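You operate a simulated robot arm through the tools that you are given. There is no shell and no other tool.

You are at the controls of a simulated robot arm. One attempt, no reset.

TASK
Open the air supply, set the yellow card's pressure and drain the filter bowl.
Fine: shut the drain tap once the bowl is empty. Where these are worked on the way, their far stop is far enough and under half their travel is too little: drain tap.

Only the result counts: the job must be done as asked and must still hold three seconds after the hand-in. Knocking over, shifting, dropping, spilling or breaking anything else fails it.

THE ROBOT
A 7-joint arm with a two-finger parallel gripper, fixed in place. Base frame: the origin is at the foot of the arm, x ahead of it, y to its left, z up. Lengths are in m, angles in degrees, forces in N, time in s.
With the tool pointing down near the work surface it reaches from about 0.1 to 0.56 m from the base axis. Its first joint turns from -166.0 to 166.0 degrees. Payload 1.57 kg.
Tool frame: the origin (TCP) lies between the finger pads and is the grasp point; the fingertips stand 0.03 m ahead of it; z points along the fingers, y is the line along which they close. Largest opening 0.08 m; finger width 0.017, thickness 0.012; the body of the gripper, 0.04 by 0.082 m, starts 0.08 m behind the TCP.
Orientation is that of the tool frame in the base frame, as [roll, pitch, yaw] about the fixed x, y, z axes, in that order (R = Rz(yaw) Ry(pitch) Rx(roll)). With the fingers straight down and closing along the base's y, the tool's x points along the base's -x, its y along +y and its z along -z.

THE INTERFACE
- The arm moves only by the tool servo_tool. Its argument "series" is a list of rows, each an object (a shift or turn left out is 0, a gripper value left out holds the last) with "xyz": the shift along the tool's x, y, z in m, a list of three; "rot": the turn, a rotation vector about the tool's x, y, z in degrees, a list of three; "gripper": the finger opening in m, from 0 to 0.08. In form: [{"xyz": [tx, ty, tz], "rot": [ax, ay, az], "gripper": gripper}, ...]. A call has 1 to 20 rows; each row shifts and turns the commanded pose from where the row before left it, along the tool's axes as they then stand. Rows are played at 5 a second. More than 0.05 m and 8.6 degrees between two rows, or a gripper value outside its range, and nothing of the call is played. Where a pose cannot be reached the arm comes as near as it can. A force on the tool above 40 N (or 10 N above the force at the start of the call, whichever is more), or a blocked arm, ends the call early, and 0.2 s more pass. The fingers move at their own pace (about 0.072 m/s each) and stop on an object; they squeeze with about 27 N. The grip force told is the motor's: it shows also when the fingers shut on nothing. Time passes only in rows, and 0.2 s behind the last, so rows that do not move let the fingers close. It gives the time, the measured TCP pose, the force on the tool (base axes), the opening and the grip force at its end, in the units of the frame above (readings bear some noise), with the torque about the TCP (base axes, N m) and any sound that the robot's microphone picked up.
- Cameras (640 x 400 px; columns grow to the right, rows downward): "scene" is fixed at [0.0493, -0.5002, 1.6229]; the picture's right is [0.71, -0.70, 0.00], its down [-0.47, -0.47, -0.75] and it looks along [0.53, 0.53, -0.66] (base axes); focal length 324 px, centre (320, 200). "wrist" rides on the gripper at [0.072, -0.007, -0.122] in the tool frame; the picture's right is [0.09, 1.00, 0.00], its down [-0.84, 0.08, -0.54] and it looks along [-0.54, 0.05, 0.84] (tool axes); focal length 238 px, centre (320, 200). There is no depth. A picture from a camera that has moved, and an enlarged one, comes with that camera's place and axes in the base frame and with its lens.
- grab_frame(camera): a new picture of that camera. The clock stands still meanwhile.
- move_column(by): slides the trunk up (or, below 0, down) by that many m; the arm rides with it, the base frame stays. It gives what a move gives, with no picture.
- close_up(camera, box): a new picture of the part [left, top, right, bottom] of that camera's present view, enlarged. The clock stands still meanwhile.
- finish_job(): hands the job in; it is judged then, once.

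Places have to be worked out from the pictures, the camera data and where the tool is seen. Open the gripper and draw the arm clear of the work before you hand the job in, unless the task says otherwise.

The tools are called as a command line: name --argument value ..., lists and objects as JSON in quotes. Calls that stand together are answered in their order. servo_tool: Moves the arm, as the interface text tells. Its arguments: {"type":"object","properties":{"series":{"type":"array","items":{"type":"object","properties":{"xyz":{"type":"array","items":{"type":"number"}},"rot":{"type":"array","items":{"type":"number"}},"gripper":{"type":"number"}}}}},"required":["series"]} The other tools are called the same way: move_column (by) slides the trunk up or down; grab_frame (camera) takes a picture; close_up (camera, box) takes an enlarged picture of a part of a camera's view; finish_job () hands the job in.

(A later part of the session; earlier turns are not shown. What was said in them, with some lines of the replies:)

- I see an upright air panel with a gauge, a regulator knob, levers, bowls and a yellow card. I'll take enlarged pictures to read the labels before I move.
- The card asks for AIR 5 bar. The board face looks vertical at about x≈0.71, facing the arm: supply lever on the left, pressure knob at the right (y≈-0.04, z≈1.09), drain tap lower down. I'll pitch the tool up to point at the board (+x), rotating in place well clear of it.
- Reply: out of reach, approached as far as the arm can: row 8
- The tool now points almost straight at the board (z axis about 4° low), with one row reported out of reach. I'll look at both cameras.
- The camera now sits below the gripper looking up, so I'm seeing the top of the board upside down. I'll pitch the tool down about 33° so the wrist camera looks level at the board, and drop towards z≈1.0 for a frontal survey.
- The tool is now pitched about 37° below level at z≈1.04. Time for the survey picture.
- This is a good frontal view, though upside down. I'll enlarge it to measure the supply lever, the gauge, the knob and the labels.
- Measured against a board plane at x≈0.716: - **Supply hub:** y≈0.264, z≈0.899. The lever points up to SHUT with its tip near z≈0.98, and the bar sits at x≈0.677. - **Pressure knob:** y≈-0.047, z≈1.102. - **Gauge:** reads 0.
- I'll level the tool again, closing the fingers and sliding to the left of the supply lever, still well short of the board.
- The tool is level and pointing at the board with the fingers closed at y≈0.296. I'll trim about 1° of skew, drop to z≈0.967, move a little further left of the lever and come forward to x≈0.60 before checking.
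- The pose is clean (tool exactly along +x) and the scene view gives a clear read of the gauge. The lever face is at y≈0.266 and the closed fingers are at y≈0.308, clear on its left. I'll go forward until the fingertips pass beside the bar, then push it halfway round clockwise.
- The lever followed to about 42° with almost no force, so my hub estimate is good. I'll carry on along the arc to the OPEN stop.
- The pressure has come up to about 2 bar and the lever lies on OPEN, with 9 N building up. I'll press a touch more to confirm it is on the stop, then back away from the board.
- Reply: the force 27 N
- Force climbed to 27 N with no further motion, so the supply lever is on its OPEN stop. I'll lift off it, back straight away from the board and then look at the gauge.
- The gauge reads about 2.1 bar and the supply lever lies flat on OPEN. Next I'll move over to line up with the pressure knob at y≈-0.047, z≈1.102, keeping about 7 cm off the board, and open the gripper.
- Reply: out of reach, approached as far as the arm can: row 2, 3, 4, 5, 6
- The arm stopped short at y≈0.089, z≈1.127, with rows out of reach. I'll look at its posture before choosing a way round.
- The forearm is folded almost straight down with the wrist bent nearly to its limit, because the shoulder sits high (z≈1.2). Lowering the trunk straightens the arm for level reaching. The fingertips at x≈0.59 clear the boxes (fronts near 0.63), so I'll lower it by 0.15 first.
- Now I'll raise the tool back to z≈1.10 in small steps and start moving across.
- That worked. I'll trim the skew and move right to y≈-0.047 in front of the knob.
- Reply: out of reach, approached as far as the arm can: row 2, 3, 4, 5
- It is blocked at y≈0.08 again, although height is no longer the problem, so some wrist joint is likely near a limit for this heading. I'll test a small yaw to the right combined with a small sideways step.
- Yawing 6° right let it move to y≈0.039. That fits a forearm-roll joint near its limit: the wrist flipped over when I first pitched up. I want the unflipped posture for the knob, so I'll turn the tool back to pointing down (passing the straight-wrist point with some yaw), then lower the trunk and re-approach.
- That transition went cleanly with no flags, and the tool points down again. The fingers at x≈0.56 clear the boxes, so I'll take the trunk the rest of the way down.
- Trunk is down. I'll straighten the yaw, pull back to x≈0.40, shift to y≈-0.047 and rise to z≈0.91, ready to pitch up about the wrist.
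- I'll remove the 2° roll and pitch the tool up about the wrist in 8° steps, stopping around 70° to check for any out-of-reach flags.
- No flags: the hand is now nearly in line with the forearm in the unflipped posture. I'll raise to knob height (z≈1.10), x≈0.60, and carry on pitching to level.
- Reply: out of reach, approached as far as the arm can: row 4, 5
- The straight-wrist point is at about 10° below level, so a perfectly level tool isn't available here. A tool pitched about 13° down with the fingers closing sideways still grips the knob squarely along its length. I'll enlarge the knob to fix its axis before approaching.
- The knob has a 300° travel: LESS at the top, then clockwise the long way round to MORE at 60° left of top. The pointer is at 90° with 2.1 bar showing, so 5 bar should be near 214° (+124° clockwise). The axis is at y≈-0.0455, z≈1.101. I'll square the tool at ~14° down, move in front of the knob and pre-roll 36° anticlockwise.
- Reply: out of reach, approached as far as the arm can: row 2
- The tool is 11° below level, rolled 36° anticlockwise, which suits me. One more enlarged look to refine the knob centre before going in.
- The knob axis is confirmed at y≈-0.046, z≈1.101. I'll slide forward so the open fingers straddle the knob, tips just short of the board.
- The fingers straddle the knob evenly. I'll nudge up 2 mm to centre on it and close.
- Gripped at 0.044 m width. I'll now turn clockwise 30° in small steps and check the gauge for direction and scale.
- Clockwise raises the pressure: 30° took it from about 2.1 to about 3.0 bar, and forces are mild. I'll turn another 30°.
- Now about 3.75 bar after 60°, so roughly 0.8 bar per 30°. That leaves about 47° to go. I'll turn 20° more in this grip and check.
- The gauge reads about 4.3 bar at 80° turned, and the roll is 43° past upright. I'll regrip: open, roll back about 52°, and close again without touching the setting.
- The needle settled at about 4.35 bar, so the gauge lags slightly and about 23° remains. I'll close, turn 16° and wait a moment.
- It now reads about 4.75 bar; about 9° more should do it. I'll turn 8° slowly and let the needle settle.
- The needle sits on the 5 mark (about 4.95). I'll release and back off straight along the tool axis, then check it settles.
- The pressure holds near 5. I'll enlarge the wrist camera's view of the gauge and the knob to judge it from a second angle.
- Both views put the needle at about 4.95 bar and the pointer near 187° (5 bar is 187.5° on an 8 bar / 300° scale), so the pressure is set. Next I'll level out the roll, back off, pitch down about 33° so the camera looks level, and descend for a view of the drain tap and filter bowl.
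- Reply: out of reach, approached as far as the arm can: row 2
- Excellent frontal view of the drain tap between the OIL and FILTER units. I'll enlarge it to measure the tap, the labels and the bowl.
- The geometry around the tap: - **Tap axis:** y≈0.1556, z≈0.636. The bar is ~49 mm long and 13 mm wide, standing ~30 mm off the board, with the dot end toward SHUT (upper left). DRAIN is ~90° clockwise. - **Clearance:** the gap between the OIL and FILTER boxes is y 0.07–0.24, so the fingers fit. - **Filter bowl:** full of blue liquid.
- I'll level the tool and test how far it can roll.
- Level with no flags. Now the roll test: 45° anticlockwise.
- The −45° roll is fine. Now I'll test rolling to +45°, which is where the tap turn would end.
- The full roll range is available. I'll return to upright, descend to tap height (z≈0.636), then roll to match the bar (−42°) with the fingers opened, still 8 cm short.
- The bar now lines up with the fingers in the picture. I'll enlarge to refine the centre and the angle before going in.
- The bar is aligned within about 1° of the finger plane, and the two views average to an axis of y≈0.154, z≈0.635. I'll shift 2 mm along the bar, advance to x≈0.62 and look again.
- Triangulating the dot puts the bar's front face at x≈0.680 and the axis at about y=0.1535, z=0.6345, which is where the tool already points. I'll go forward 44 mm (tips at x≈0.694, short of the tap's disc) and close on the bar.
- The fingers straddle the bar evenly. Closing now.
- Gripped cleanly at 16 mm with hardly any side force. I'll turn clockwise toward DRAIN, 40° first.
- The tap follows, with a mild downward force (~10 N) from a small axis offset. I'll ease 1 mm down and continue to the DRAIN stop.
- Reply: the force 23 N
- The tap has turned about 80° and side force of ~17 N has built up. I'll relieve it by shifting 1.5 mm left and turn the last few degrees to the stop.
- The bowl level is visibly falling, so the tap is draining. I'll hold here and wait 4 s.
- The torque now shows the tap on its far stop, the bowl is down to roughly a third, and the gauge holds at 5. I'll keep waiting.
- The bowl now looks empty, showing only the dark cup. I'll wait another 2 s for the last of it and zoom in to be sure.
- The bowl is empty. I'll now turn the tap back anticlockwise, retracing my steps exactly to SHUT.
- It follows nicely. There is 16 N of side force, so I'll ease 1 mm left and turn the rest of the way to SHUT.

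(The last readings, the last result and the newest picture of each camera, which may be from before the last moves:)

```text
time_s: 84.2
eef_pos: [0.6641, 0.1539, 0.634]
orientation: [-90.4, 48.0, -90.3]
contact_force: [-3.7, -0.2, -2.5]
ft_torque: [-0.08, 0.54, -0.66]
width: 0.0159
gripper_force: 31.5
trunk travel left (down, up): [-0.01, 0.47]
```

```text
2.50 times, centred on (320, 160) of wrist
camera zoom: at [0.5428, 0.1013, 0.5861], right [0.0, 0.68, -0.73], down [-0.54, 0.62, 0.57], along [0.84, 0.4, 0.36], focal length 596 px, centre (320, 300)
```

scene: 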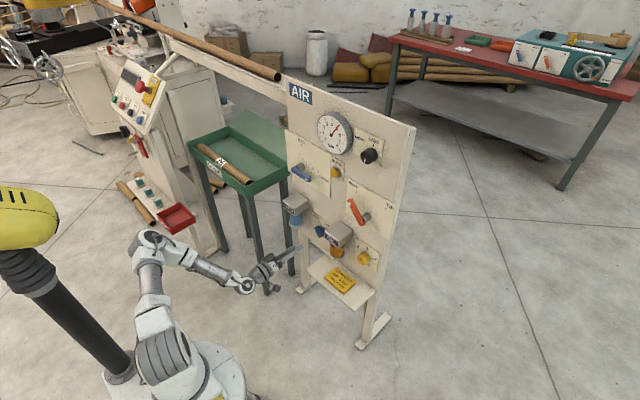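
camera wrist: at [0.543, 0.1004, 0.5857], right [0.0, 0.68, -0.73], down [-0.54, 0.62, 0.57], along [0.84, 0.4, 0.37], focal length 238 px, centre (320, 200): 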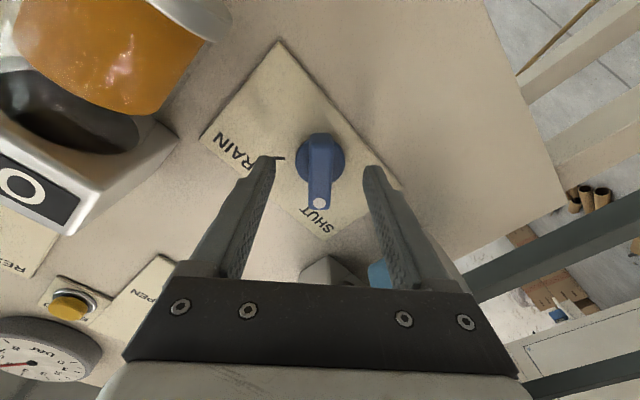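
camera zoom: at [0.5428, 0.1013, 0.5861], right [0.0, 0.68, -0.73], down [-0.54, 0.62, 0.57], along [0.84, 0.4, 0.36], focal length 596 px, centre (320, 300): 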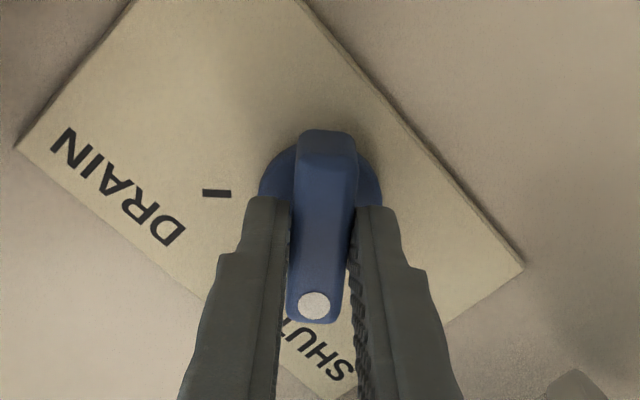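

The bar is back at its starting angle. I'll turn a few more degrees to press it onto the SHUT stop and read the torque.

servo_tool --series '[{"rot": [0, 0, -2]}, {"rot": [0, 0, -2]}, {}]'

```text
time_s: 85.0
eef_pos: [0.6642, 0.154, 0.6343]
orientation: [-90.3, 44.0, -90.3]
contact_force: [-9.2, -5.5, -3.3]
ft_torque: [0.67, -0.09, -0.41]
width: 0.016
gripper_force: 31.6
trunk travel left (down, up): [-0.01, 0.47]
```

The torque jumped to 0.67 N·m, so the tap is firmly on its SHUT stop. I'll open the fingers and back straight out.

servo_tool --series '[{"gripper": 0.05}, {}, {"xyz": [0, 0, -0.03]}, {"xyz": [0, 0, -0.04]}, {"xyz": [0, 0, -0.04]}, {}]'

close_up --camera "wrist" --box '[220, 40, 420, 180]'

close_up --camera "scene" --box '[275, 185, 365, 245]'

close_up --camera "scene" --box '[310, 105, 360, 145]'

grab_frame --camera "scene"

```text
time_s: 86.5
eef_pos: [0.5537, 0.1559, 0.6373]
orientation: [-90.3, 44.2, -90.2]
contact_force: [-0.2, -0.5, -0.3]
ft_torque: [0.01, -0.01, -0.03]
width: 0.0502
gripper_force: 0.1
trunk travel left (down, up): [-0.01, 0.47]
```

```text
2.86 times, centred on (320, 110) of wrist
camera zoom: at [0.4321, 0.0987, 0.5917], right [0.0, 0.63, -0.78], down [-0.54, 0.65, 0.53], along [0.84, 0.42, 0.34], focal length 681 px, centre (320, 457)
```

zoom: 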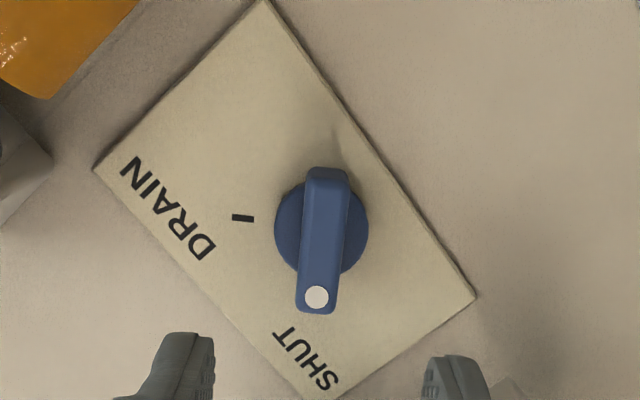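

```text
6.67 times, centred on (320, 215) of scene
camera zoom: at [0.0493, -0.5002, 1.6229], right [0.71, -0.7, 0.0], down [-0.47, -0.47, -0.75], along [0.53, 0.53, -0.66], focal length 2158 px, centre (320, 100)
```

zoom: 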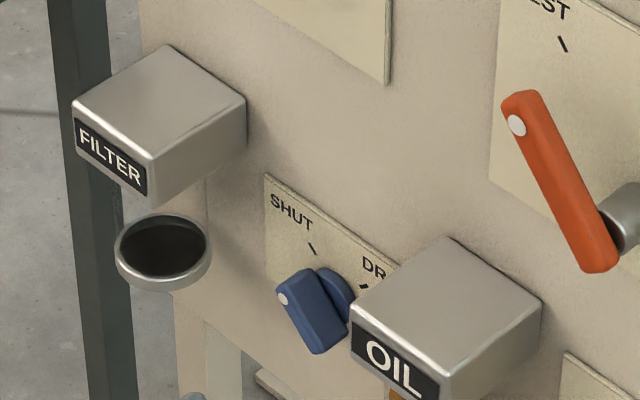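

```text
10.00 times, centred on (335, 125) of scene
camera zoom: at [0.0493, -0.5002, 1.6229], right [0.71, -0.7, 0.0], down [-0.47, -0.47, -0.75], along [0.53, 0.53, -0.66], focal length 3238 px, centre (170, 950)
```

zoom: 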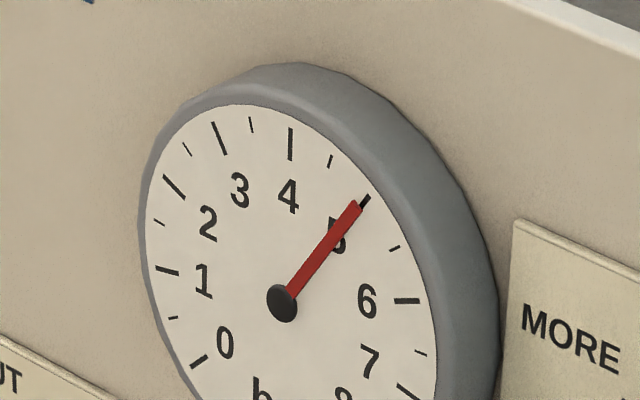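

```text
taken
```

scene: 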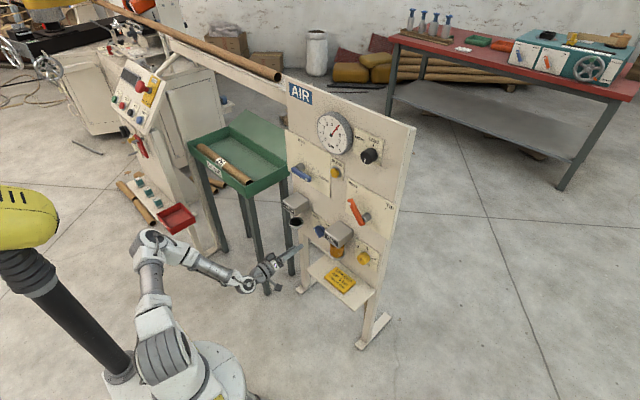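

Everything reads as wanted: bowl empty, tap dot on SHUT, gauge on 5 bar, supply lever still on OPEN. I'll open the gripper fully and pull the arm further clear of the board.

servo_tool --series '[{"xyz": [0, 0, -0.03], "gripper": 0.08}, {"xyz": [0, 0, -0.03]}, {"rot": [0, 0, 7.5]}, {"rot": [0, 0, 7.5]}, {"rot": [0, 0, 7.5]}, {"rot": [0, 0, 7.5]}, {"rot": [0, 0, 7.5]}, {"rot": [0, 0, 7.5]}, {}, {}, {}, {}]'

grab_frame --camera "scene"

close_up --camera "scene" --box '[270, 80, 430, 180]'

close_up --camera "scene" --box '[270, 180, 430, 300]'

```text
time_s: 89.0
eef_pos: [0.495, 0.1548, 0.635]
orientation: [-102.4, 89.1, -102.3]
contact_force: [0.6, -0.7, 0.9]
ft_torque: [0.02, 0.03, -0.01]
width: 0.0802
gripper_force: 0.1
trunk travel left (down, up): [-0.01, 0.47]
```

```text
taken
```

scene: 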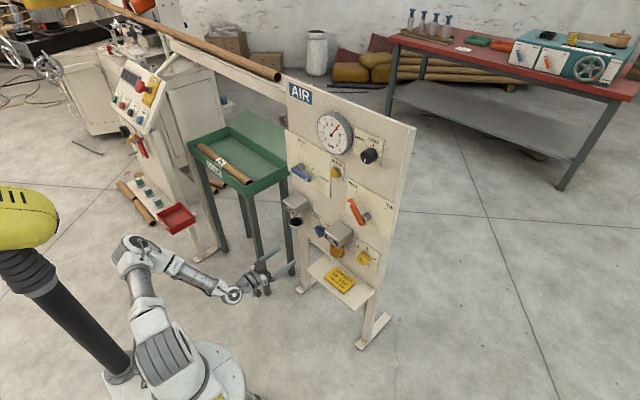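

```text
4.00 times, centred on (350, 130) of scene
camera zoom: at [0.0493, -0.5002, 1.6229], right [0.71, -0.7, 0.0], down [-0.47, -0.47, -0.75], along [0.53, 0.53, -0.66], focal length 1295 px, centre (200, 480)
```

zoom: 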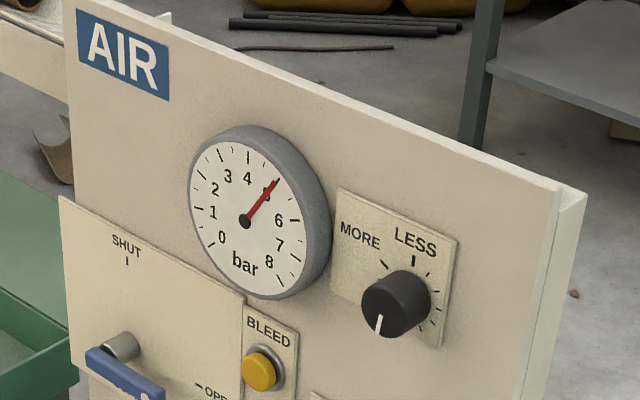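

```text
3.33 times, centred on (350, 240) of scene
camera zoom: at [0.0493, -0.5002, 1.6229], right [0.71, -0.7, 0.0], down [-0.47, -0.47, -0.75], along [0.53, 0.53, -0.66], focal length 1079 px, centre (220, 67)
```

zoom: 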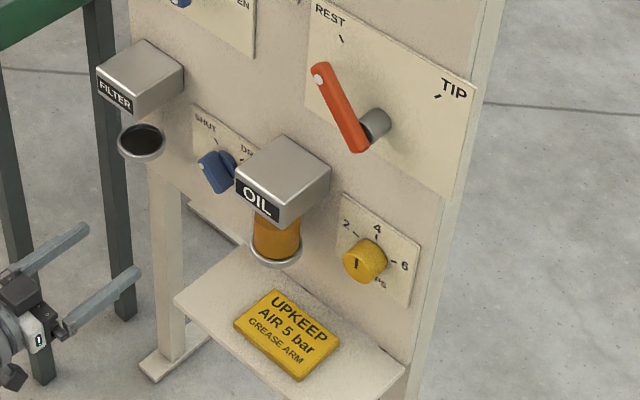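

The final check matches the task:
- **Air supply:** lever is on OPEN.
- **Pressure:** the gauge is on the 5 bar mark, as the card asks.
- **Filter bowl:** empty.
- **Drain tap:** on SHUT.

The oil unit, the orange lever, the drops knob and the card are untouched. The gripper is open and clear of the board, so I'm handing in.

finish_job

```text
The job is handed in.
```

The air supply is open, the pressure is set to the card's 5 bar, and the filter bowl is drained with its tap shut again. I've handed the job in; no verdict has come back yet.

- **Air supply:** the lever is on its OPEN stop.
- **Pressure:** the gauge needle sits on the 5 bar mark. I read it at 4.95 to 5.0, and it held there through the draining.
- **Filter bowl:** it looked empty in the close-up before I shut the tap.
- **Drain tap:** I turned it to its far stop to drain, then back onto the SHUT stop.

I didn't touch the oil unit, the orange lever, the bleed button, the drops knob or the card. The gripper is open and the arm is clear of the board.
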